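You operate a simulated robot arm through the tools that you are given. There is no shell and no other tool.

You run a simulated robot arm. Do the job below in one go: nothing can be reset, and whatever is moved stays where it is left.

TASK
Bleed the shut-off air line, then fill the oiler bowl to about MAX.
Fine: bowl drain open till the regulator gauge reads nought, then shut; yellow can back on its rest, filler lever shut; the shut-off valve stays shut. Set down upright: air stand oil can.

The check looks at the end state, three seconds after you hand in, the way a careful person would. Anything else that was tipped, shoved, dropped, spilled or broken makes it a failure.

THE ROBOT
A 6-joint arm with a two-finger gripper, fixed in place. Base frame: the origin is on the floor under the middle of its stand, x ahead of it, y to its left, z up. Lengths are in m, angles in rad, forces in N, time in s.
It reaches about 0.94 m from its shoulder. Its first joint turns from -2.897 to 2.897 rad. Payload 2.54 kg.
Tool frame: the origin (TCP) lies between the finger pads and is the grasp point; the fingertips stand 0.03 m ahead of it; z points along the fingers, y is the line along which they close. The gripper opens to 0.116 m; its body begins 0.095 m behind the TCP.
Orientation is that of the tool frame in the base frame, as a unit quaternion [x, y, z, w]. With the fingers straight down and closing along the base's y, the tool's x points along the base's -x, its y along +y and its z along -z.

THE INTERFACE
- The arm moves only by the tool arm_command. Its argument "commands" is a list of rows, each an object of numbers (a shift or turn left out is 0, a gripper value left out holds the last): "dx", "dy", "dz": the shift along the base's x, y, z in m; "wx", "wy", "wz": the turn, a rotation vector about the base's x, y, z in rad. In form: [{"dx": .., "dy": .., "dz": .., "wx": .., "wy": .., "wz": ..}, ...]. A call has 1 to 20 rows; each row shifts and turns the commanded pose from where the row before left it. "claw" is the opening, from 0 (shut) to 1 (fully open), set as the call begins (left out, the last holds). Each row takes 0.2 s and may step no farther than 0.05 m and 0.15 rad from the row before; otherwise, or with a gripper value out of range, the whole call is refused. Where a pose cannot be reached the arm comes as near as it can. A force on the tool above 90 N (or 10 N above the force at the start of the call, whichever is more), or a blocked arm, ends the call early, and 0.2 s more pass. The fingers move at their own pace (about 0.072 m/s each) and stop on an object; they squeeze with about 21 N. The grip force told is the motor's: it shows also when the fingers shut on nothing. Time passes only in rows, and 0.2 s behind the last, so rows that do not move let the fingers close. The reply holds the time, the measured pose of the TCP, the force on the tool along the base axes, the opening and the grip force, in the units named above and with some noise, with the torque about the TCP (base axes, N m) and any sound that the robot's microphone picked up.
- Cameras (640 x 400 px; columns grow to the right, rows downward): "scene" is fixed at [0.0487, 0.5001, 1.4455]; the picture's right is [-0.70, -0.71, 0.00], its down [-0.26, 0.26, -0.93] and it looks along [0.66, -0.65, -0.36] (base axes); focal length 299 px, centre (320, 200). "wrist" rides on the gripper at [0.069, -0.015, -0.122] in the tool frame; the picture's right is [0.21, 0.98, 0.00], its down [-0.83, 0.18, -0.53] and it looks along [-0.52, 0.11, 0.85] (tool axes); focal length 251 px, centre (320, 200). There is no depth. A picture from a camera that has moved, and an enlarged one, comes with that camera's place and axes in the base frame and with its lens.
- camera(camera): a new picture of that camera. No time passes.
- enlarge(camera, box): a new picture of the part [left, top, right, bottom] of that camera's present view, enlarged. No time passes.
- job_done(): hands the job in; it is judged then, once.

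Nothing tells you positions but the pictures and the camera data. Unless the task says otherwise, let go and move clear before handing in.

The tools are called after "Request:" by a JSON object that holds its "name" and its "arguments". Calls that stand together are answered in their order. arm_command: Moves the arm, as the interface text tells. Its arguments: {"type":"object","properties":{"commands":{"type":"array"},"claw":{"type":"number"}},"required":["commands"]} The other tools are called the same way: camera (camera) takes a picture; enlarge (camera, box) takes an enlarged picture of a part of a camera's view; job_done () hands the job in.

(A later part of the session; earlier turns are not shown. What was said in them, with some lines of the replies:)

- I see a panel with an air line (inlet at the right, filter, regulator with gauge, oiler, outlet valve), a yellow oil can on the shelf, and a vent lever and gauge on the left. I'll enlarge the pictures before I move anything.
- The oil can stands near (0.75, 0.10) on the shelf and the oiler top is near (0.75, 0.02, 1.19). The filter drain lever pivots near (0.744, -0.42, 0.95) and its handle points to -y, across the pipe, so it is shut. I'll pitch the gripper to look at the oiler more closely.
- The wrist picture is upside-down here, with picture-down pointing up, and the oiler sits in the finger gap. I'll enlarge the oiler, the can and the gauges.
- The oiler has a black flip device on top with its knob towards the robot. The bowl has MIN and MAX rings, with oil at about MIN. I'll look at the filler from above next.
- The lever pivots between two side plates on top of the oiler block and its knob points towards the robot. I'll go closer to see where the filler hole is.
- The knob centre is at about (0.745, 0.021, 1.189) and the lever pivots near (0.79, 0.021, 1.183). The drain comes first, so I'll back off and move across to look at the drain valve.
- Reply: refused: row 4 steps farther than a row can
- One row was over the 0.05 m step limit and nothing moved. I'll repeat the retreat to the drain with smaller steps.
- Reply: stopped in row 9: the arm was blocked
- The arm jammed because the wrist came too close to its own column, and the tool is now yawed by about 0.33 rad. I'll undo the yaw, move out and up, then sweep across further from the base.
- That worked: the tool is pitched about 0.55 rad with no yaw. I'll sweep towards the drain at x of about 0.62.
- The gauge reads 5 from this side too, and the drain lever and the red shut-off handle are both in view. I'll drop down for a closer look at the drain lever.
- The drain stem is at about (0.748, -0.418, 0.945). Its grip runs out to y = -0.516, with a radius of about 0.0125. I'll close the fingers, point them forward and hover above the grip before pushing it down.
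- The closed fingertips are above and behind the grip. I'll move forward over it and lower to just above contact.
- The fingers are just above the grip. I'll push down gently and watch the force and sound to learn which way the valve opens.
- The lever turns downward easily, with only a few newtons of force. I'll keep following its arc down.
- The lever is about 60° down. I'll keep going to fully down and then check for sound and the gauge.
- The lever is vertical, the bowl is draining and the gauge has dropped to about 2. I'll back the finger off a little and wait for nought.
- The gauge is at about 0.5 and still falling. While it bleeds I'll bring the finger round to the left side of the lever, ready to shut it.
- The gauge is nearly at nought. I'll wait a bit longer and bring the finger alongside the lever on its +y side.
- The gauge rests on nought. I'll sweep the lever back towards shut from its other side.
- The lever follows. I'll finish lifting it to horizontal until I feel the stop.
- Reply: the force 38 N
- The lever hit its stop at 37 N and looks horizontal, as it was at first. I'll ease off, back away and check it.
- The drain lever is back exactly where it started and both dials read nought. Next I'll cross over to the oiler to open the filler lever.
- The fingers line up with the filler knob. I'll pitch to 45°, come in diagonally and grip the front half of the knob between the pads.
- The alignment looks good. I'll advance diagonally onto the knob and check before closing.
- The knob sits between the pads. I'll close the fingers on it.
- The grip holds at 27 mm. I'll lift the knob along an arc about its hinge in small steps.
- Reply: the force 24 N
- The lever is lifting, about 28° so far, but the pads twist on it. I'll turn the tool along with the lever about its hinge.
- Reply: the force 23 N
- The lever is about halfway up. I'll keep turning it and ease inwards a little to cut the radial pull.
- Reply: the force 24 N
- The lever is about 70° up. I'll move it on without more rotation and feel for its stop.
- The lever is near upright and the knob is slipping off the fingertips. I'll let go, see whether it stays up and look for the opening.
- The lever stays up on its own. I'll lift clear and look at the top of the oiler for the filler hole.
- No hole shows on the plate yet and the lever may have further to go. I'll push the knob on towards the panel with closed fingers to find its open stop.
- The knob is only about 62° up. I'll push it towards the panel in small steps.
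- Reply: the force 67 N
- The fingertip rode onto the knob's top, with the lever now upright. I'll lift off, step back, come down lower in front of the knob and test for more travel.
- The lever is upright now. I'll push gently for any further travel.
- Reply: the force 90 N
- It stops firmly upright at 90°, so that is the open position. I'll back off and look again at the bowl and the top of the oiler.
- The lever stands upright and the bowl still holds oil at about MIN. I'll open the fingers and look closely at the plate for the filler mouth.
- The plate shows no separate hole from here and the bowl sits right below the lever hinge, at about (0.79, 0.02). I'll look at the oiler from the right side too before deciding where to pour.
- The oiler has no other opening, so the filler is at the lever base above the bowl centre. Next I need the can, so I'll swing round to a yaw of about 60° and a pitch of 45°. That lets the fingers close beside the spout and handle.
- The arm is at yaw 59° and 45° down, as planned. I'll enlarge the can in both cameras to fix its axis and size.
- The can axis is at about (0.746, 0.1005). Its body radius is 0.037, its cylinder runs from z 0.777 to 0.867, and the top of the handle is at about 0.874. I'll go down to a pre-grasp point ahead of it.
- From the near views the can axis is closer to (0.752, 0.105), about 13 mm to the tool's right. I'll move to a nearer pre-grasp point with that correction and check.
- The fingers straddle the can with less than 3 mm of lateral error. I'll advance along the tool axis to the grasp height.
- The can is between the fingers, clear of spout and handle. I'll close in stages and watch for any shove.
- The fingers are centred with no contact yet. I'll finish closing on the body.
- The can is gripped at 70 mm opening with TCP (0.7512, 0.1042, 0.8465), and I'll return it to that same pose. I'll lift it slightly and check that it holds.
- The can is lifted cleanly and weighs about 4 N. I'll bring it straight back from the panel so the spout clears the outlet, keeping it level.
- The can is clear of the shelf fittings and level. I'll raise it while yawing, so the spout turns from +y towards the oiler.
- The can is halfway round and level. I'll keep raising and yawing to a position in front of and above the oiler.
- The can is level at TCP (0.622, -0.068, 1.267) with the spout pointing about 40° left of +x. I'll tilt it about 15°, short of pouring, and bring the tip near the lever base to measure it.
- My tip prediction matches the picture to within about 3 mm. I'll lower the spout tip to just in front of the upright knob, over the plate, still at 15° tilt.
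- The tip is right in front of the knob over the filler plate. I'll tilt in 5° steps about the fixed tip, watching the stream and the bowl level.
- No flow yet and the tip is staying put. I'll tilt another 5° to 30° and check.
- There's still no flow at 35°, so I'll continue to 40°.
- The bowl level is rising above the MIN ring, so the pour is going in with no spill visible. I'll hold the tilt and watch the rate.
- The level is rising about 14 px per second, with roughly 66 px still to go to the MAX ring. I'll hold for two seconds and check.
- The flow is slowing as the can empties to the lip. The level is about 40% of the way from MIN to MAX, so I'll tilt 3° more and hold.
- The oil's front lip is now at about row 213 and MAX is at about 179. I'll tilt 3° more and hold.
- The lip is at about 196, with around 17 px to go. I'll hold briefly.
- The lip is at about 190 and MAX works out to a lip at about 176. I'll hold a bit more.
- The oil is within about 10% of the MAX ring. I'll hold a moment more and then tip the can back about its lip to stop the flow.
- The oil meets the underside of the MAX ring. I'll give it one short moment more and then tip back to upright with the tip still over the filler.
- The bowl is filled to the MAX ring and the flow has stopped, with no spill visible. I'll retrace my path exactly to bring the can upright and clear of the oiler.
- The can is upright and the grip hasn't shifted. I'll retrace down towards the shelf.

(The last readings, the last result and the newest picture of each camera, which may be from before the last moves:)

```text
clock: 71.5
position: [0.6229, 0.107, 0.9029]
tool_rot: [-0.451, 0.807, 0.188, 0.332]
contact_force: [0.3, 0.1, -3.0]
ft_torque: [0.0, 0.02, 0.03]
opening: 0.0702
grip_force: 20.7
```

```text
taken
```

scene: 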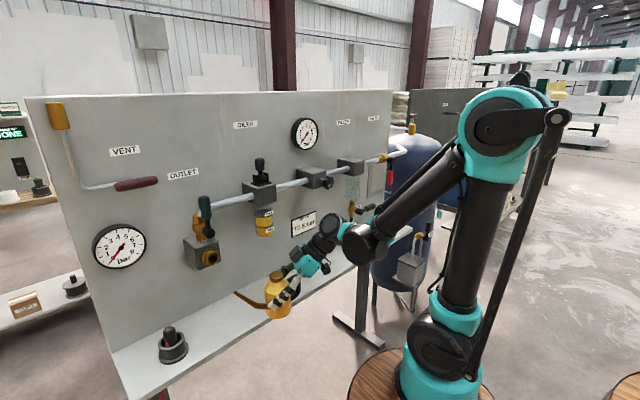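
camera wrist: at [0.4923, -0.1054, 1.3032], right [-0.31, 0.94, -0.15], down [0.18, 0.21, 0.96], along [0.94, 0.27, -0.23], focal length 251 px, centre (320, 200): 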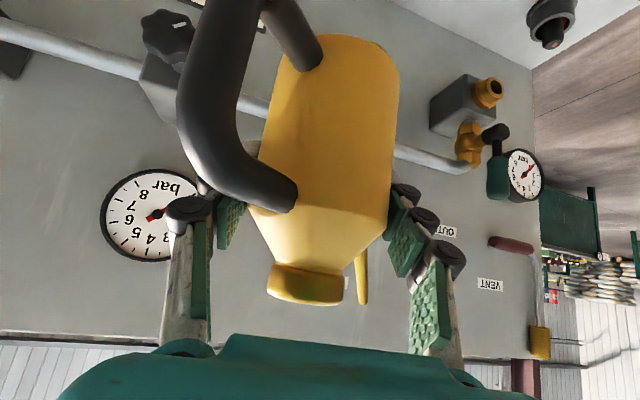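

The can is back at the same pose in front of the shelf. I'll check the rest spot on the shelf before setting it down.

Request:
{"name": "enlarge", "arguments": {"camera": "scene", "box": [190, 240, 310, 340]}}

Request:
{"name": "camera", "arguments": {"camera": "wrist"}}

```text
4.00 times, centred on (250, 290) of scene
camera zoom: at [0.0487, 0.5001, 1.4455], right [-0.7, -0.71, 0.0], down [-0.26, 0.26, -0.93], along [0.66, -0.65, -0.36], focal length 1198 px, centre (600, -160)
```

zoom: 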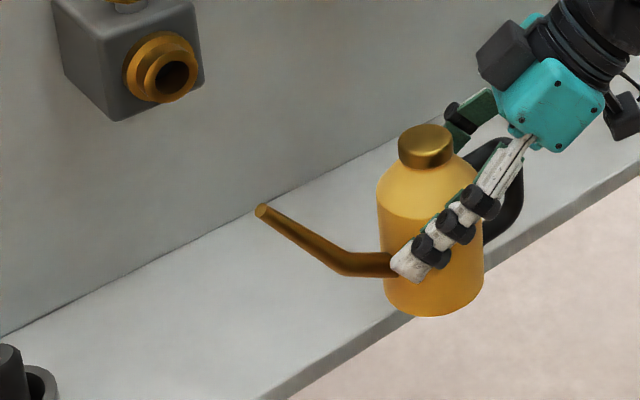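

```text
taken
camera wrist: at [0.5672, -0.0159, 0.9405], right [-0.91, 0.38, -0.15], down [-0.04, 0.27, 0.96], along [0.4, 0.88, -0.23], focal length 251 px, centre (320, 200)
```

wrist: 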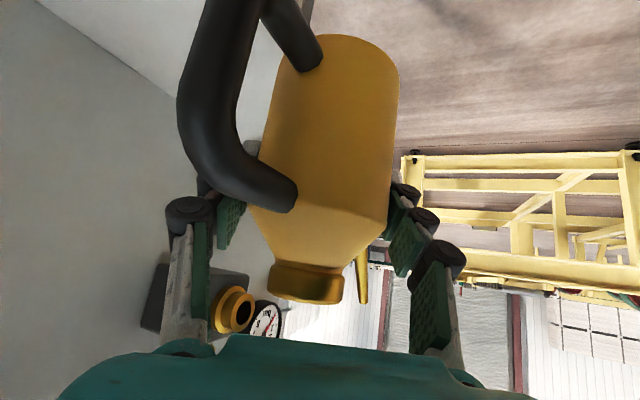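

The rest is the bare shelf spot where the can stood, so I'll slide it back over that place and lower it gently.

Request:
{"name": "arm_command", "arguments": {"commands": [{"dx": 0.03, "dz": -0.02}, {"dx": 0.035, "dz": -0.01}, {"dx": 0.035, "dz": -0.005}, {"dx": 0.03}, {"dz": -0.008}, {"dz": -0.006}, {}]}}

Request:
{"name": "enlarge", "arguments": {"camera": "scene", "box": [200, 220, 320, 320]}}

```text
clock: 73.1
position: [0.7543, 0.1051, 0.8542]
tool_rot: [-0.451, 0.807, 0.187, 0.332]
contact_force: [0.0, 0.7, -4.0]
ft_torque: [0.04, -0.01, -0.05]
opening: 0.0701
grip_force: 20.9
```

```text
4.00 times, centred on (260, 270) of scene
camera zoom: at [0.0487, 0.5001, 1.4455], right [-0.7, -0.71, 0.0], down [-0.26, 0.26, -0.93], along [0.66, -0.65, -0.36], focal length 1198 px, centre (560, -80)
```

zoom: 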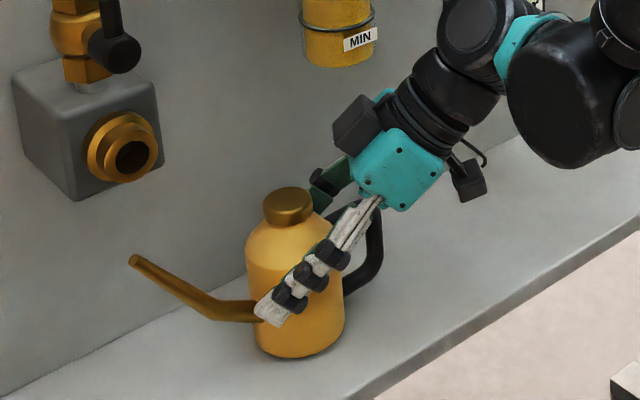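

The can is about 8 mm above the shelf. I'll lower it the rest of the way in small steps until the weight comes off.

Request:
{"name": "arm_command", "arguments": {"commands": [{"dx": -0.002, "dy": -0.001, "dz": -0.003}, {"dz": -0.002}, {"dz": -0.002}]}}

```text
clock: 73.9
position: [0.7521, 0.1057, 0.8463]
tool_rot: [-0.451, 0.806, 0.189, 0.333]
contact_force: [-1.2, -1.3, 12.0]
ft_torque: [-0.08, -0.09, -0.09]
opening: 0.0704
grip_force: 20.6
```

The can is on the shelf, now pressing 12 N upward. I'll ease off slightly and open the fingers.

Request:
{"name": "arm_command", "arguments": {"commands": [{"dz": 0.0008}, {}], "claw": 0.3}}

Request:
{"name": "enlarge", "arguments": {"camera": "scene", "box": [200, 220, 320, 320]}}

```text
clock: 74.5
position: [0.753, 0.105, 0.8473]
tool_rot: [-0.452, 0.806, 0.188, 0.333]
contact_force: [0.0, 0.9, -4.2]
ft_torque: [0.06, 0.0, 0.0]
opening: 0.0702
grip_force: 20.8
```

```text
4.00 times, centred on (260, 270) of scene
camera zoom: at [0.0487, 0.5001, 1.4455], right [-0.7, -0.71, 0.0], down [-0.26, 0.26, -0.93], along [0.66, -0.65, -0.36], focal length 1198 px, centre (560, -80)
```

zoom: 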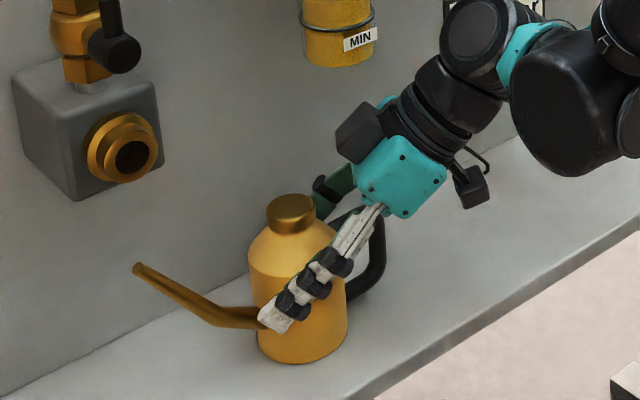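

It is barely off the shelf and matches the starting picture. I'll lower the last half millimetre and release.

Request:
{"name": "arm_command", "arguments": {"commands": [{"dz": -0.0005}]}}

Request:
{"name": "arm_command", "arguments": {"commands": [{}, {}], "claw": 0.7}}

Request:
{"name": "arm_command", "arguments": {"commands": [{}, {}], "claw": 0.86}}

Request:
{"name": "camera", "arguments": {"camera": "wrist"}}

Request:
{"name": "enlarge", "arguments": {"camera": "scene", "box": [200, 220, 320, 320]}}

```text
clock: 74.9
position: [0.7528, 0.1055, 0.8476]
tool_rot: [-0.452, 0.806, 0.188, 0.333]
contact_force: [0.1, 0.1, -4.1]
ft_torque: [0.06, 0.0, 0.01]
opening: 0.07
grip_force: 21.0
```

```text
clock: 75.5
position: [0.752, 0.1053, 0.8476]
tool_rot: [-0.452, 0.806, 0.188, 0.332]
contact_force: [-0.3, -0.4, 0.5]
ft_torque: [0.03, 0.03, 0.0]
opening: 0.0812
grip_force: 0.0
```

```text
clock: 76.1
position: [0.7512, 0.1045, 0.8479]
tool_rot: [-0.452, 0.806, 0.189, 0.332]
contact_force: [0.9, 0.0, -0.1]
ft_torque: [-0.01, 0.02, 0.02]
opening: 0.0998
grip_force: 0.0
```

```text
taken
camera wrist: at [0.6956, -0.0186, 0.8854], right [-0.91, 0.38, -0.15], down [-0.04, 0.27, 0.96], along [0.41, 0.88, -0.23], focal length 251 px, centre (320, 200)
```

wrist: 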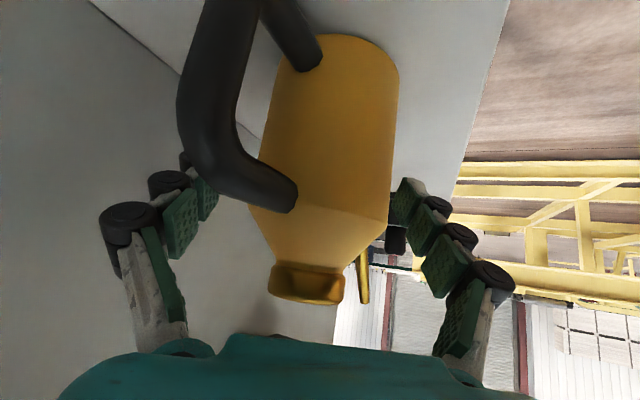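

```text
4.00 times, centred on (260, 270) of scene
camera zoom: at [0.0487, 0.5001, 1.4455], right [-0.7, -0.71, 0.0], down [-0.26, 0.26, -0.93], along [0.66, -0.65, -0.36], focal length 1198 px, centre (560, -80)
```

zoom: 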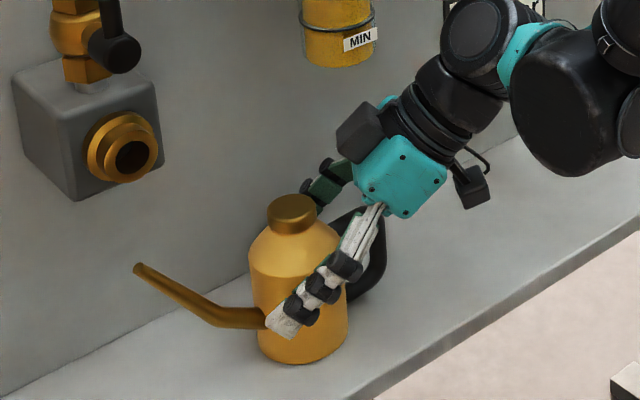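

The can stands upright in its place, released. I'll withdraw along the same line, clear of its handle.

Request:
{"name": "arm_command", "arguments": {"commands": [{"dx": -0.0097, "dy": -0.0155, "dz": 0.0185}, {"dx": -0.0097, "dy": -0.0155, "dz": 0.0183}, {"dx": -0.0097, "dy": -0.0155, "dz": 0.0183}, {"dx": -0.012, "dy": -0.0127, "dz": 0.015}, {"dx": -0.013, "dy": -0.013, "dz": 0.014}, {"dx": -0.014, "dy": -0.013, "dz": 0.012}, {"dx": -0.016, "dy": -0.019, "dz": 0.02}, {"dx": -0.006, "dy": -0.012, "dz": 0.02}, {"dx": -0.006, "dy": -0.013, "dz": 0.04}, {"dx": -0.006, "dy": -0.013, "dz": 0.04}, {"dx": -0.006, "dy": -0.013, "dz": 0.04}]}}

Request:
{"name": "camera", "arguments": {"camera": "scene"}}

Request:
{"name": "enlarge", "arguments": {"camera": "scene", "box": [205, 255, 285, 315]}}

Request:
{"name": "camera", "arguments": {"camera": "wrist"}}

```text
clock: 78.5
position: [0.6422, -0.0508, 1.1054]
tool_rot: [-0.451, 0.806, 0.188, 0.333]
contact_force: [-0.3, -0.9, 1.2]
ft_torque: [0.0, 0.03, 0.02]
opening: 0.0994
grip_force: 0.0
```

```text
taken
```

scene: 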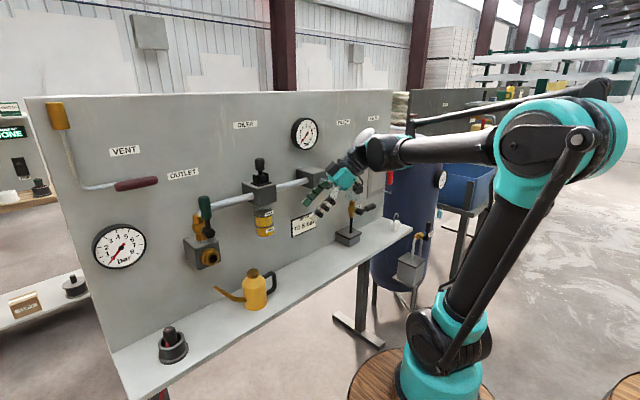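

```text
6.67 times, centred on (245, 285) of scene
camera zoom: at [0.0487, 0.5001, 1.4455], right [-0.7, -0.71, 0.0], down [-0.26, 0.26, -0.93], along [0.66, -0.65, -0.36], focal length 1996 px, centre (820, -367)
```

zoom: 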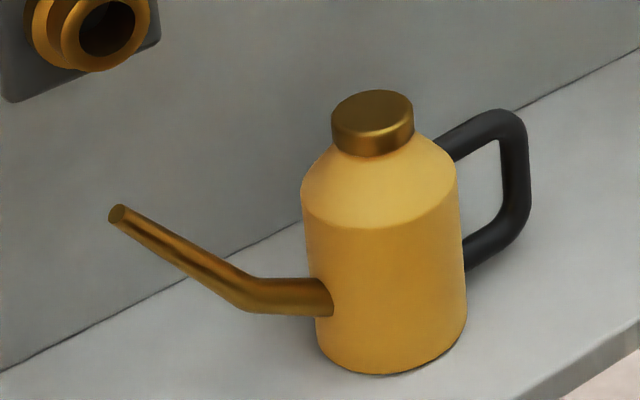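

```text
taken
camera wrist: at [0.5857, -0.174, 1.1431], right [-0.91, 0.38, -0.15], down [-0.04, 0.27, 0.96], along [0.41, 0.88, -0.23], focal length 251 px, centre (320, 200)
```

wrist: 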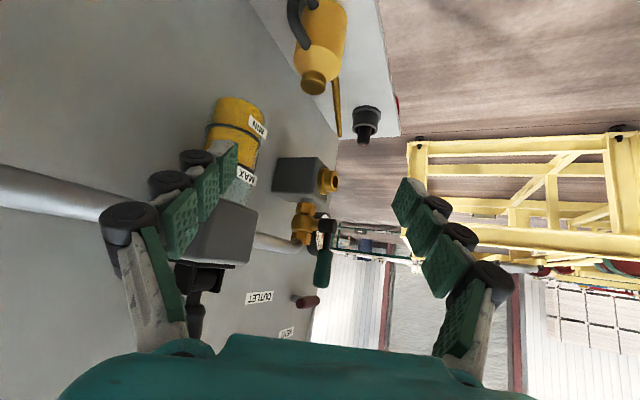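

The can is back within a millimetre or two. I'll use this side view to check the bowl level against MAX.

Request:
{"name": "enlarge", "arguments": {"camera": "wrist", "box": [190, 85, 290, 215]}}

Request:
{"name": "enlarge", "arguments": {"camera": "scene", "box": [245, 200, 290, 240]}}

```text
3.08 times, centred on (240, 150) of wrist
camera zoom: at [0.5857, -0.174, 1.1431], right [-0.91, 0.38, -0.15], down [-0.04, 0.27, 0.96], along [0.41, 0.88, -0.23], focal length 774 px, centre (566, 354)
```

zoom: 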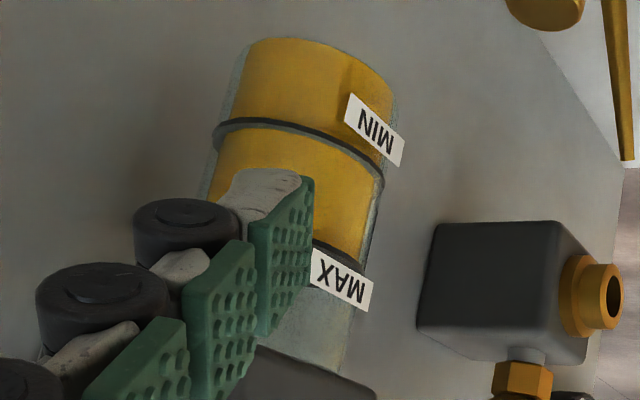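

```text
10.00 times, centred on (268, 220) of scene
camera zoom: at [0.0487, 0.5001, 1.4455], right [-0.7, -0.71, 0.0], down [-0.26, 0.26, -0.93], along [0.66, -0.65, -0.36], focal length 2994 px, centre (845, 0)
```

zoom: 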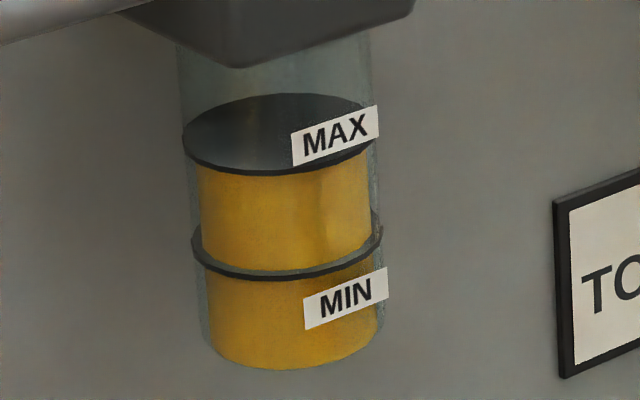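

The oil reaches the MAX ring. Now for the filler lever, so I'll retrace to the front of the oiler to swing it shut.

Request:
{"name": "arm_command", "arguments": {"commands": [{"dy": -0.01, "dz": 0.04, "wx": -0.084, "wy": 0.054, "wz": -0.09}, {"dy": -0.01, "dz": 0.04, "wx": -0.078, "wy": 0.062, "wz": -0.1}, {"dx": 0.005, "dy": -0.01, "dz": 0.04, "wx": -0.07, "wy": 0.07, "wz": -0.1}, {"dx": 0.005, "dy": -0.01, "dz": 0.04, "wx": -0.065, "wy": 0.075, "wz": -0.1}, {"dy": 0.015, "dz": 0.02, "wz": -0.13}, {"dy": 0.025, "dz": 0.01, "wz": -0.13}, {"dx": 0.005, "dy": 0.025, "wz": -0.13}, {"dx": 0.01, "dy": 0.025, "wz": -0.13}, {"dx": 0.01, "dy": 0.02, "wz": -0.13}, {}], "claw": 0.5}}

Request:
{"name": "camera", "arguments": {"camera": "wrist"}}

Request:
{"name": "enlarge", "arguments": {"camera": "scene", "box": [220, 110, 320, 190]}}

```text
clock: 80.7
position: [0.6798, 0.0194, 1.2939]
tool_rot: [0.009, 0.981, -0.004, 0.192]
contact_force: [0.2, -0.3, -0.2]
ft_torque: [0.02, -0.01, 0.03]
opening: 0.0579
grip_force: 0.0
```

```text
taken
camera wrist: at [0.5699, 0.0067, 1.3821], right [-0.18, 0.98, -0.09], down [0.57, 0.17, 0.81], along [0.8, 0.1, -0.59], focal length 251 px, centre (320, 200)
```

wrist: 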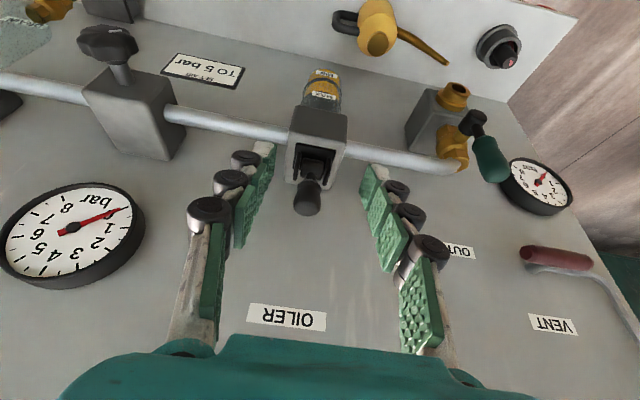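

```text
5.00 times, centred on (270, 150) of scene
camera zoom: at [0.0487, 0.5001, 1.4455], right [-0.7, -0.71, 0.0], down [-0.26, 0.26, -0.93], along [0.66, -0.65, -0.36], focal length 1497 px, centre (570, 450)
```

zoom: 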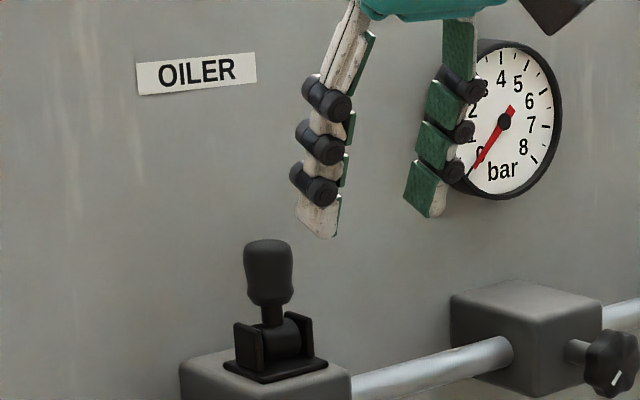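

The bowl, gauge and can look right. I'll come down over the upright knob with the pads either side of it.

Request:
{"name": "arm_command", "arguments": {"commands": [{"dx": 0.036, "wy": 0.095}, {"dx": 0.036, "dy": 0.001, "wy": 0.095}, {"dx": 0.034}, {"dz": -0.028}, {"dz": -0.015}, {}]}}

Request:
{"name": "enlarge", "arguments": {"camera": "wrist", "box": [200, 80, 440, 230]}}

Request:
{"name": "enlarge", "arguments": {"camera": "scene", "box": [230, 130, 310, 190]}}

```text
clock: 82.1
position: [0.7846, 0.0201, 1.2521]
tool_rot: [0.008, 0.995, -0.005, 0.098]
contact_force: [0.7, -0.9, 0.8]
ft_torque: [-0.03, 0.0, 0.03]
opening: 0.0577
grip_force: 0.0
```

```text
2.67 times, centred on (320, 155) of wrist
camera zoom: at [0.6943, 0.0076, 1.3586], right [-0.19, 0.98, -0.05], down [0.71, 0.17, 0.68], along [0.68, 0.1, -0.73], focal length 670 px, centre (320, 320)
```

zoom: 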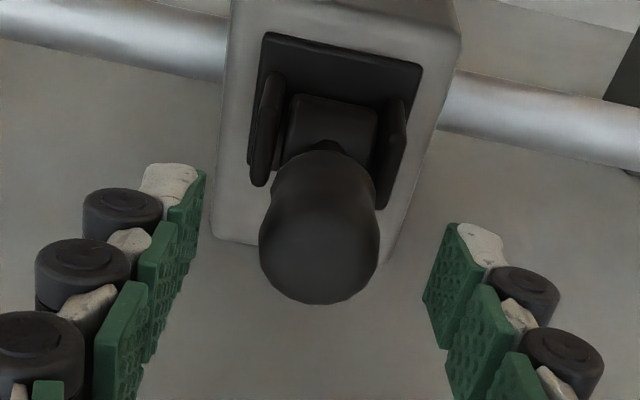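

```text
6.67 times, centred on (270, 160) of scene
camera zoom: at [0.0487, 0.5001, 1.4455], right [-0.7, -0.71, 0.0], down [-0.26, 0.26, -0.93], along [0.66, -0.65, -0.36], focal length 1996 px, centre (653, 467)
```

zoom: 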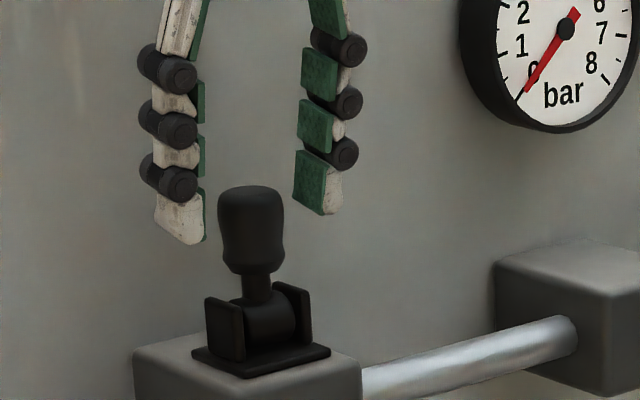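

The pads flank the knob. I'll lower 15 mm more and close.

Request:
{"name": "arm_command", "arguments": {"commands": [{"dx": 0.002, "dz": -0.01}, {"dz": -0.006}, {}]}}

Request:
{"name": "arm_command", "arguments": {"commands": [{}, {}, {}], "claw": 0.1}}

Request:
{"name": "enlarge", "arguments": {"camera": "scene", "box": [230, 130, 310, 190]}}

```text
clock: 82.9
position: [0.7856, 0.02, 1.236]
tool_rot: [0.008, 0.995, -0.005, 0.097]
contact_force: [0.1, -0.5, 0.2]
ft_torque: [0.01, 0.02, -0.02]
opening: 0.058
grip_force: 0.0
```

```text
clock: 83.7
position: [0.7869, 0.0212, 1.2352]
tool_rot: [0.008, 0.995, -0.005, 0.097]
contact_force: [0.5, 0.2, -0.6]
ft_torque: [0.05, 0.02, 0.03]
opening: 0.0265
grip_force: 45.2
```

```text
6.67 times, centred on (270, 160) of scene
camera zoom: at [0.0487, 0.5001, 1.4455], right [-0.7, -0.71, 0.0], down [-0.26, 0.26, -0.93], along [0.66, -0.65, -0.36], focal length 1996 px, centre (653, 467)
```

zoom: 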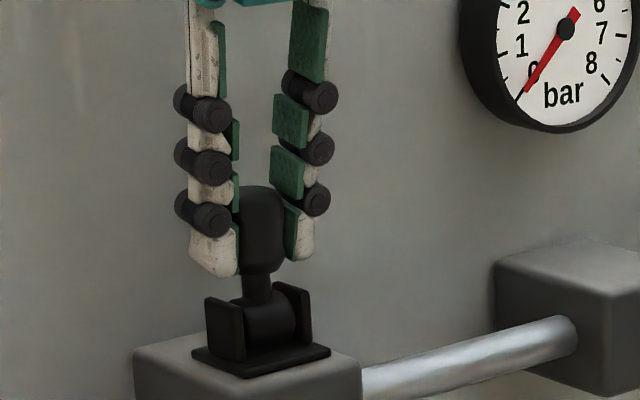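

The knob is gripped. I'll swing the lever down towards the robot about its hinge, turning the tool with it.

Request:
{"name": "arm_command", "arguments": {"commands": [{"dx": -0.0052, "dz": -0.0006, "wy": -0.1}, {"dx": -0.0051, "dz": -0.001, "wy": -0.1}, {"dx": -0.0049, "dz": -0.0016, "wy": -0.1}, {"dx": -0.0048, "dz": -0.0021, "wy": -0.1}]}}

Request:
{"name": "enlarge", "arguments": {"camera": "scene", "box": [230, 140, 310, 200]}}

```text
clock: 84.7
position: [0.7654, 0.0195, 1.2288]
tool_rot: [0.009, 0.956, -0.002, 0.293]
contact_force: [-19.6, 0.2, -6.0]
ft_torque: [0.17, 1.12, 0.01]
opening: 0.0265
grip_force: 45.4
```

```text
6.67 times, centred on (270, 170) of scene
camera zoom: at [0.0487, 0.5001, 1.4455], right [-0.7, -0.71, 0.0], down [-0.26, 0.26, -0.93], along [0.66, -0.65, -0.36], focal length 1996 px, centre (653, 400)
```

zoom: 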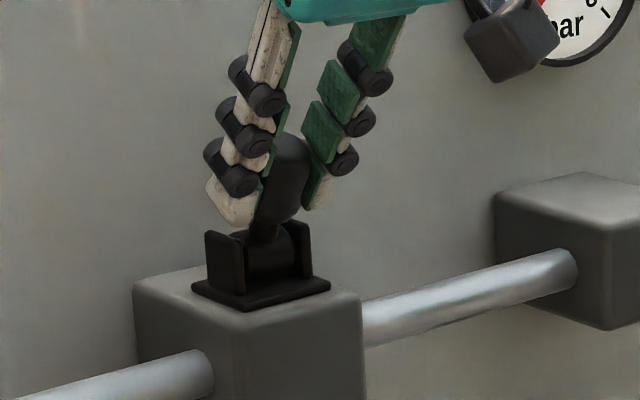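

The lever is about 25° off vertical with moderate forces. I'll keep going.

Request:
{"name": "arm_command", "arguments": {"commands": [{"dx": -0.0052, "dz": -0.0025, "wy": -0.09}, {"dx": -0.0048, "dz": -0.003, "wy": -0.09}, {"dx": -0.0042, "dz": -0.0034, "wy": -0.09}, {"dx": -0.0038, "dz": -0.0039, "wy": -0.09}]}}

Request:
{"name": "enlarge", "arguments": {"camera": "scene", "box": [230, 140, 310, 200]}}

```text
clock: 85.7
position: [0.7485, 0.0199, 1.2173]
tool_rot: [0.011, 0.887, -0.002, 0.461]
contact_force: [-4.6, -2.0, -1.6]
ft_torque: [-0.01, 0.23, 0.02]
opening: 0.0264
grip_force: 45.1
```

```text
6.67 times, centred on (270, 170) of scene
camera zoom: at [0.0487, 0.5001, 1.4455], right [-0.7, -0.71, 0.0], down [-0.26, 0.26, -0.93], along [0.66, -0.65, -0.36], focal length 1996 px, centre (653, 400)
```

zoom: 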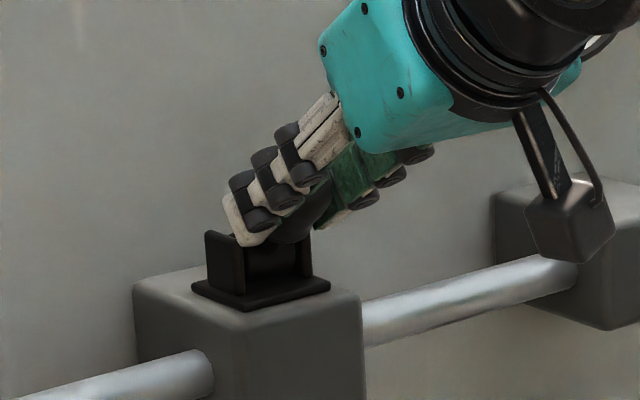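

The lever is past 45° and will stay there. I'll let go, back off, close the fingers and press it down from above.

Request:
{"name": "arm_command", "arguments": {"commands": [{}, {}], "claw": 0.5}}

Request:
{"name": "arm_command", "arguments": {"commands": [{"dx": -0.02, "dz": 0.014}, {"dx": -0.02, "dz": 0.014}, {"dx": -0.01, "dz": 0.02, "wy": 0.12}, {"dx": 0.01, "dz": 0.015, "wy": 0.12}, {"dx": 0.015, "wy": 0.12}, {"dx": 0.015, "wy": 0.1}], "claw": 0.0}}

Request:
{"name": "enlarge", "arguments": {"camera": "scene", "box": [230, 140, 310, 200]}}

Request:
{"name": "camera", "arguments": {"camera": "wrist"}}

```text
clock: 86.3
position: [0.7478, 0.0205, 1.2164]
tool_rot: [0.009, 0.887, -0.002, 0.461]
contact_force: [0.5, -1.0, -0.2]
ft_torque: [0.03, 0.01, 0.02]
opening: 0.0582
grip_force: 0.0
```

```text
clock: 87.7
position: [0.737, 0.0196, 1.2792]
tool_rot: [0.009, 0.969, -0.004, 0.245]
contact_force: [-1.7, -0.4, -0.2]
ft_torque: [-0.01, -0.07, -0.04]
opening: 0.0001
grip_force: 28.3
```

```text
6.67 times, centred on (270, 170) of scene
camera zoom: at [0.0487, 0.5001, 1.4455], right [-0.7, -0.71, 0.0], down [-0.26, 0.26, -0.93], along [0.66, -0.65, -0.36], focal length 1996 px, centre (653, 400)
```

zoom: 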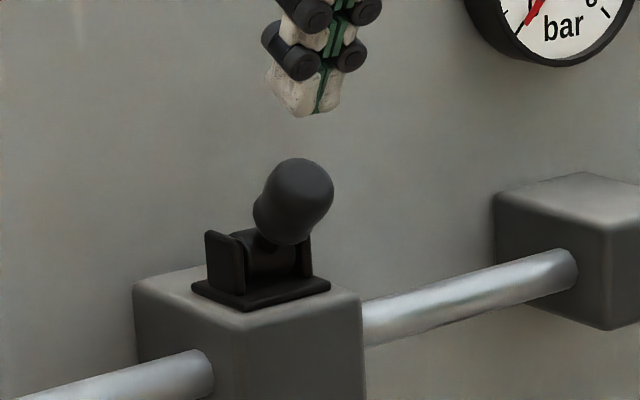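

```text
taken
camera wrist: at [0.6198, 0.0067, 1.3536], right [-0.17, 0.98, -0.1], down [0.48, 0.17, 0.86], along [0.86, 0.1, -0.5], focal length 251 px, centre (320, 200)
```

wrist: 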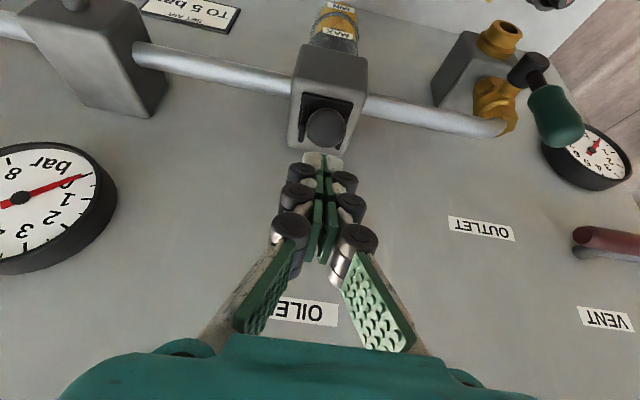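

The knob centre is at about (0.757, 1.211). I'll press down on its outer side in small steps until it reaches the shut stop.

Request:
{"name": "arm_command", "arguments": {"commands": [{"dz": -0.018}, {"dx": -0.002, "dz": -0.008}, {"dx": -0.002, "dz": -0.008}, {"dx": -0.002, "dz": -0.007}]}}

Request:
{"name": "enlarge", "arguments": {"camera": "scene", "box": [230, 140, 310, 200]}}

```text
clock: 88.7
position: [0.7263, 0.0202, 1.2409]
tool_rot: [0.009, 0.969, -0.004, 0.246]
contact_force: [-52.0, -0.6, 55.4]
ft_torque: [0.02, -0.27, -0.16]
opening: 0.0061
grip_force: 27.6
```

```text
6.67 times, centred on (270, 170) of scene
camera zoom: at [0.0487, 0.5001, 1.4455], right [-0.7, -0.71, 0.0], down [-0.26, 0.26, -0.93], along [0.66, -0.65, -0.36], focal length 1996 px, centre (653, 400)
```

zoom: 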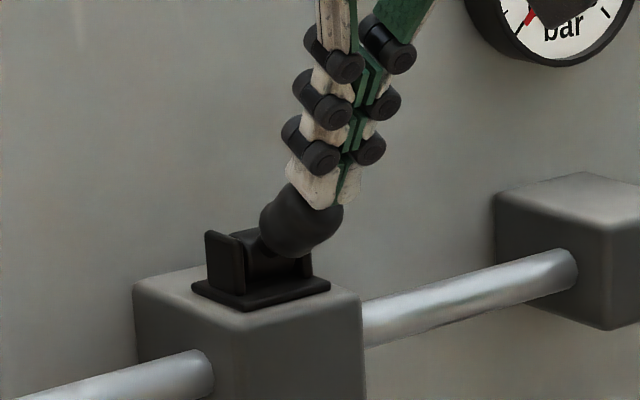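

The fingertip was pressing on the knob's end, along the lever. I'll lift off, shift towards the panel and press on the knob's upper side instead.

Request:
{"name": "arm_command", "arguments": {"commands": [{"dx": 0.003, "dz": 0.015}, {"dx": 0.012, "dz": 0.012}, {"dx": 0.01}, {}]}}

Request:
{"name": "enlarge", "arguments": {"camera": "scene", "box": [230, 140, 310, 200]}}

```text
clock: 89.7
position: [0.7577, 0.02, 1.2653]
tool_rot: [0.01, 0.97, -0.004, 0.244]
contact_force: [-0.2, 0.6, -0.4]
ft_torque: [0.03, 0.03, -0.04]
opening: 0.0
grip_force: 28.5
```

```text
6.67 times, centred on (270, 170) of scene
camera zoom: at [0.0487, 0.5001, 1.4455], right [-0.7, -0.71, 0.0], down [-0.26, 0.26, -0.93], along [0.66, -0.65, -0.36], focal length 1996 px, centre (653, 400)
```

zoom: 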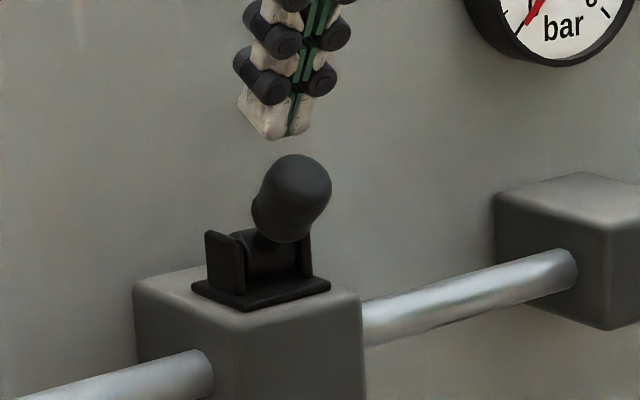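

The knob is back near 45°, probably dragged along. The tip is now on its panel side, so I'll press tangentially, down and towards the robot.

Request:
{"name": "arm_command", "arguments": {"commands": [{"dx": -0.004, "dz": -0.013}, {"dx": -0.005, "dz": -0.008}, {"dx": -0.006, "dz": -0.006}, {"dx": -0.006, "dz": -0.005}]}}

Request:
{"name": "enlarge", "arguments": {"camera": "scene", "box": [230, 140, 310, 200]}}

```text
clock: 90.7
position: [0.7365, 0.0198, 1.2333]
tool_rot: [0.009, 0.97, -0.004, 0.245]
contact_force: [0.0, 0.3, -0.1]
ft_torque: [-0.01, 0.01, -0.04]
opening: 0.0001
grip_force: 28.8
```

```text
6.67 times, centred on (270, 170) of scene
camera zoom: at [0.0487, 0.5001, 1.4455], right [-0.7, -0.71, 0.0], down [-0.26, 0.26, -0.93], along [0.66, -0.65, -0.36], focal length 1996 px, centre (653, 400)
```

zoom: 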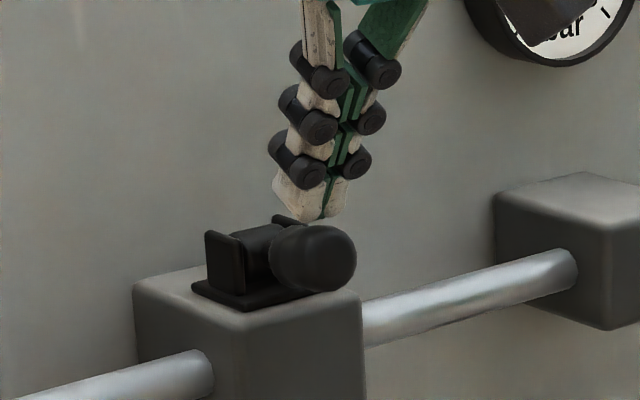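

The lever is flat again, with the knob at the same picture position as at the start. I'll press lightly on top to be sure it is on its stop.

Request:
{"name": "arm_command", "arguments": {"commands": [{"dx": 0.002, "dz": -0.005}, {"dz": -0.004}, {"dz": -0.003}]}}

Request:
{"name": "enlarge", "arguments": {"camera": "scene", "box": [245, 160, 289, 195]}}

```text
clock: 91.5
position: [0.7395, 0.0203, 1.2278]
tool_rot: [0.009, 0.968, -0.003, 0.252]
contact_force: [-3.1, 0.7, 40.5]
ft_torque: [-0.02, -0.04, -0.07]
opening: 0.0059
grip_force: 28.4
stopped in row 3: the force on the tool passed its limit at 97 N (the readings are from after the stop); the commanded pose is now the measured one
```

```text
11.43 times, centred on (267, 178) of scene
camera zoom: at [0.0487, 0.5001, 1.4455], right [-0.7, -0.71, 0.0], down [-0.26, 0.26, -0.93], along [0.66, -0.65, -0.36], focal length 3422 px, centre (926, 457)
```

zoom: 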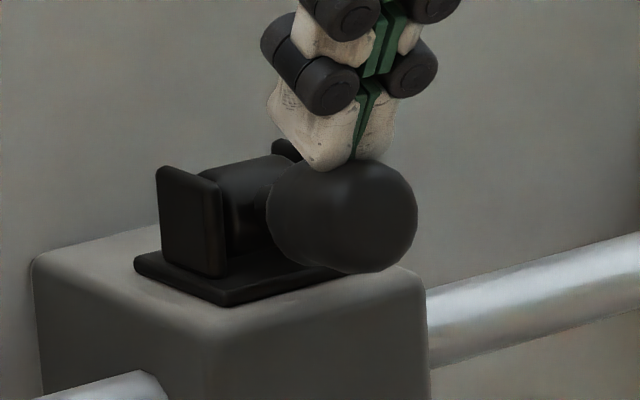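

The lever is firmly on its shut stop. I'll lift straight off and retreat, then check everything.

Request:
{"name": "arm_command", "arguments": {"commands": [{"dz": 0.01}, {"dz": 0.03}, {"dx": -0.03, "dz": 0.03}, {"dx": -0.04, "dz": 0.02}, {"dx": -0.03, "dz": 0.02, "wy": 0.1}, {}]}}

Request:
{"name": "camera", "arguments": {"camera": "scene"}}

Request:
{"name": "enlarge", "arguments": {"camera": "scene", "box": [245, 160, 289, 195]}}

Request:
{"name": "enlarge", "arguments": {"camera": "scene", "box": [180, 100, 420, 250]}}

Request:
{"name": "camera", "arguments": {"camera": "wrist"}}

```text
clock: 92.9
position: [0.641, 0.022, 1.3373]
tool_rot: [0.008, 0.98, -0.003, 0.2]
contact_force: [-0.2, 1.0, 0.1]
ft_torque: [0.0, -0.01, -0.02]
opening: 0.0
grip_force: 29.0
```

```text
taken
```

scene: 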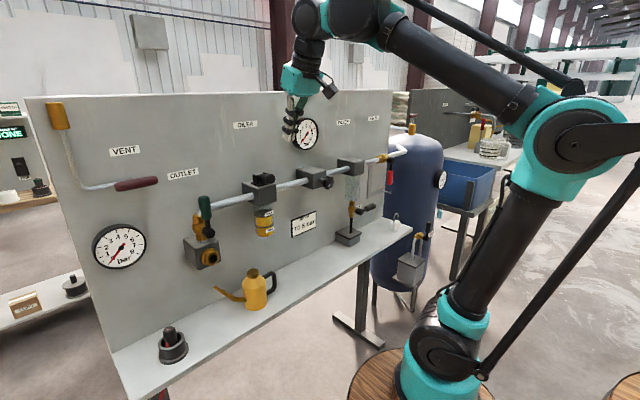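

```text
11.43 times, centred on (267, 178) of scene
camera zoom: at [0.0487, 0.5001, 1.4455], right [-0.7, -0.71, 0.0], down [-0.26, 0.26, -0.93], along [0.66, -0.65, -0.36], focal length 3422 px, centre (926, 457)
```

zoom: 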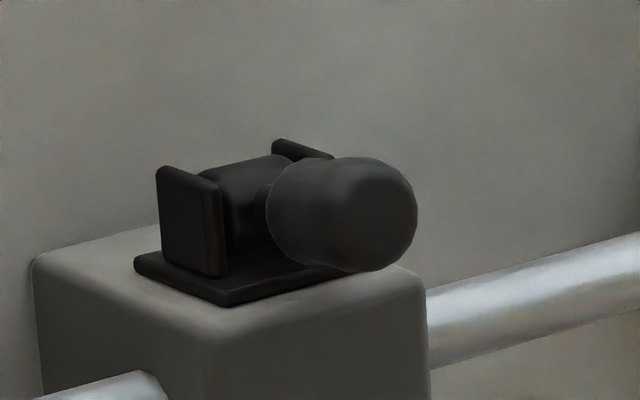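

```text
2.67 times, centred on (300, 175) of scene
camera zoom: at [0.0487, 0.5001, 1.4455], right [-0.7, -0.71, 0.0], down [-0.26, 0.26, -0.93], along [0.66, -0.65, -0.36], focal length 798 px, centre (373, 267)
```

zoom: 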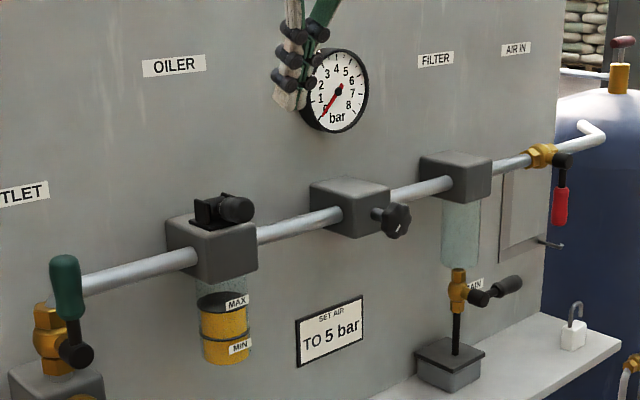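

```text
taken
camera wrist: at [0.5293, 0.0087, 1.4218], right [-0.18, 0.98, -0.09], down [0.55, 0.17, 0.81], along [0.81, 0.1, -0.57], focal length 251 px, centre (320, 200)
```

wrist: 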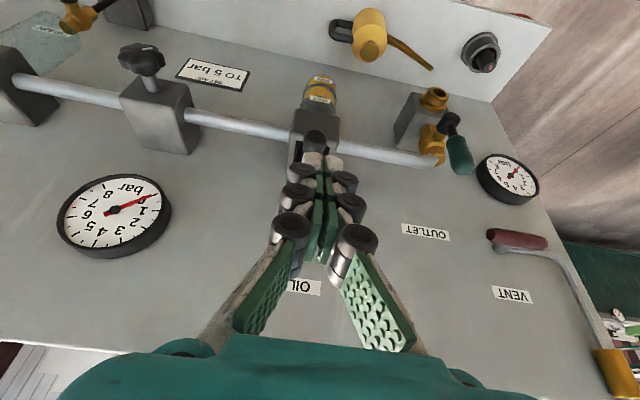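

The filler lever matches its starting picture and the drain and shut-off are shut. The gauge reads nought and the bowl is at MAX. I'll move further clear and make a last check for spills, the level and the can.

Request:
{"name": "arm_command", "arguments": {"commands": [{"dx": -0.04, "dz": 0.02, "wy": 0.1}, {"dx": -0.04, "dz": 0.02, "wy": 0.1}, {"dx": -0.04, "dz": 0.02, "wy": 0.1}, {"dx": -0.03, "dz": 0.02, "wy": 0.1}, {}], "claw": 1.0}}

Request:
{"name": "enlarge", "arguments": {"camera": "scene", "box": [245, 200, 290, 240]}}

Request:
{"name": "enlarge", "arguments": {"camera": "scene", "box": [200, 220, 360, 330]}}

Request:
{"name": "enlarge", "arguments": {"camera": "scene", "box": [330, 180, 400, 250]}}

Request:
{"name": "enlarge", "arguments": {"camera": "scene", "box": [280, 105, 330, 155]}}

Request:
{"name": "camera", "arguments": {"camera": "wrist"}}

```text
clock: 94.1
position: [0.4903, 0.0181, 1.4139]
tool_rot: [0.008, 1.0, -0.005, 0.002]
contact_force: [0.5, 0.0, -0.4]
ft_torque: [0.02, -0.04, 0.06]
opening: 0.116
grip_force: 0.1
```

```text
10.00 times, centred on (268, 220) of scene
camera zoom: at [0.0487, 0.5001, 1.4455], right [-0.7, -0.71, 0.0], down [-0.26, 0.26, -0.93], along [0.66, -0.65, -0.36], focal length 2994 px, centre (845, 0)
```

zoom: 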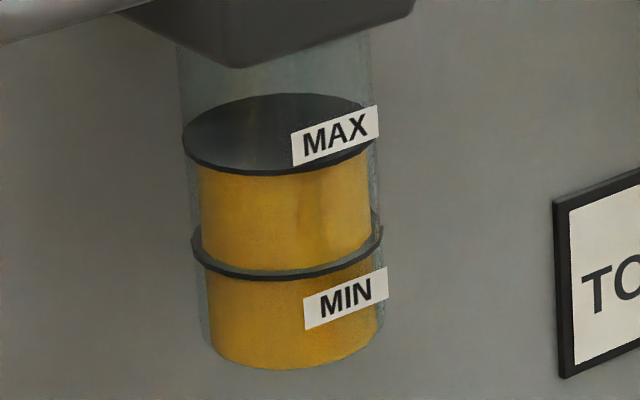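

```text
3.64 times, centred on (280, 275) of scene
camera zoom: at [0.0487, 0.5001, 1.4455], right [-0.7, -0.71, 0.0], down [-0.26, 0.26, -0.93], along [0.66, -0.65, -0.36], focal length 1089 px, centre (466, -73)
```

zoom: 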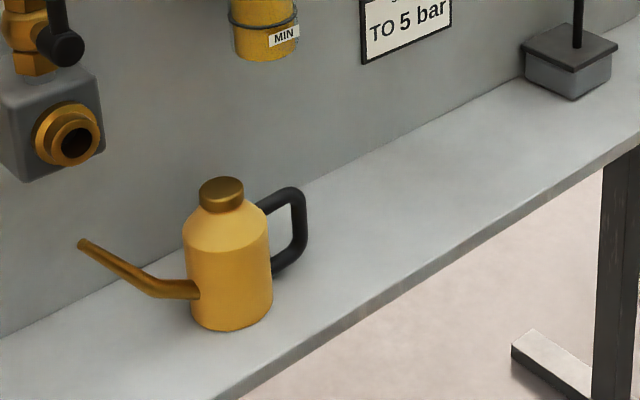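

```text
5.71 times, centred on (365, 215) of scene
camera zoom: at [0.0487, 0.5001, 1.4455], right [-0.7, -0.71, 0.0], down [-0.26, 0.26, -0.93], along [0.66, -0.65, -0.36], focal length 1711 px, centre (63, 114)
```

zoom: 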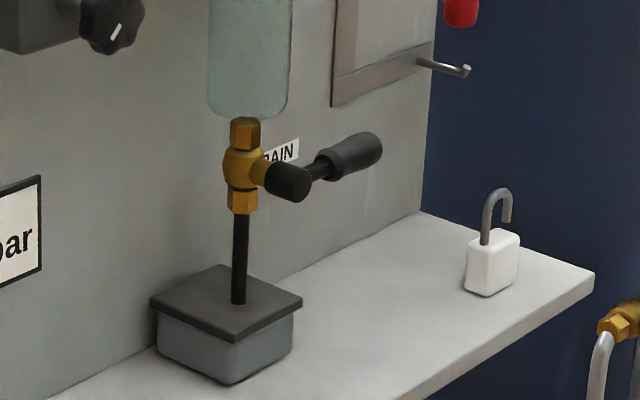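

```text
8.00 times, centred on (305, 130) of scene
camera zoom: at [0.0487, 0.5001, 1.4455], right [-0.7, -0.71, 0.0], down [-0.26, 0.26, -0.93], along [0.66, -0.65, -0.36], focal length 2395 px, centre (440, 760)
```

zoom: 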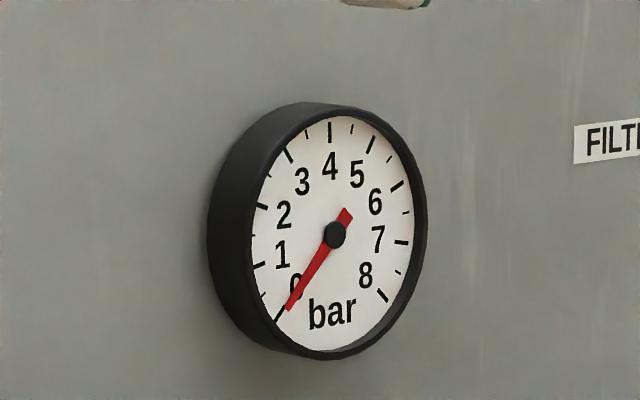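

```text
taken
camera wrist: at [0.4225, 0.0063, 1.5364], right [-0.2, 0.98, -0.01], down [0.83, 0.17, 0.53], along [0.53, 0.1, -0.85], focal length 251 px, centre (320, 200)
```

wrist: 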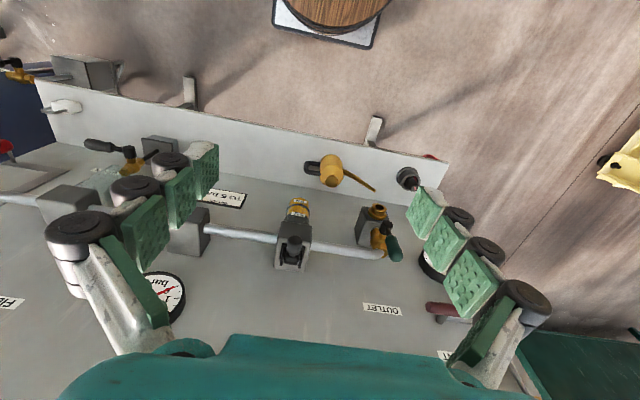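

Everything is as asked. The gauge reads nought, the drain, filler lever and shut-off valve are shut, and the bowl is filled to the MAX ring. The can stands upright in its place, nothing looks spilled, and the arm is clear with an empty gripper. I'm handing in.

Request:
{"name": "job_done", "arguments": {}}

```text
The job is handed in.
```

I bled the air line, filled the oiler bowl to the MAX ring, and handed the job in. I don't have the check's verdict.

- **Bleed:** I held the bowl drain open until the regulator gauge read nought, then shut it against its stop. The gauge still read nought at the end.
- **Shut-off valve:** I didn't touch it, and its red handle is still in the shut position.
- **Oiler bowl:** The oil reaches the underside of the MAX ring, so it is at or just below MAX. The ring hid the exact surface.
- **Filler lever:** It is shut on its stop and matches its starting picture. Pressing it home briefly passed the force limit (97 N), but nothing looked damaged.
- **Yellow can:** It stands upright on the shelf within a millimetre or two of where it began. I saw no marked rest, so I used that spot.

I saw no spills or disturbed items in the final pictures. The gripper is empty and the arm is clear of the stand.
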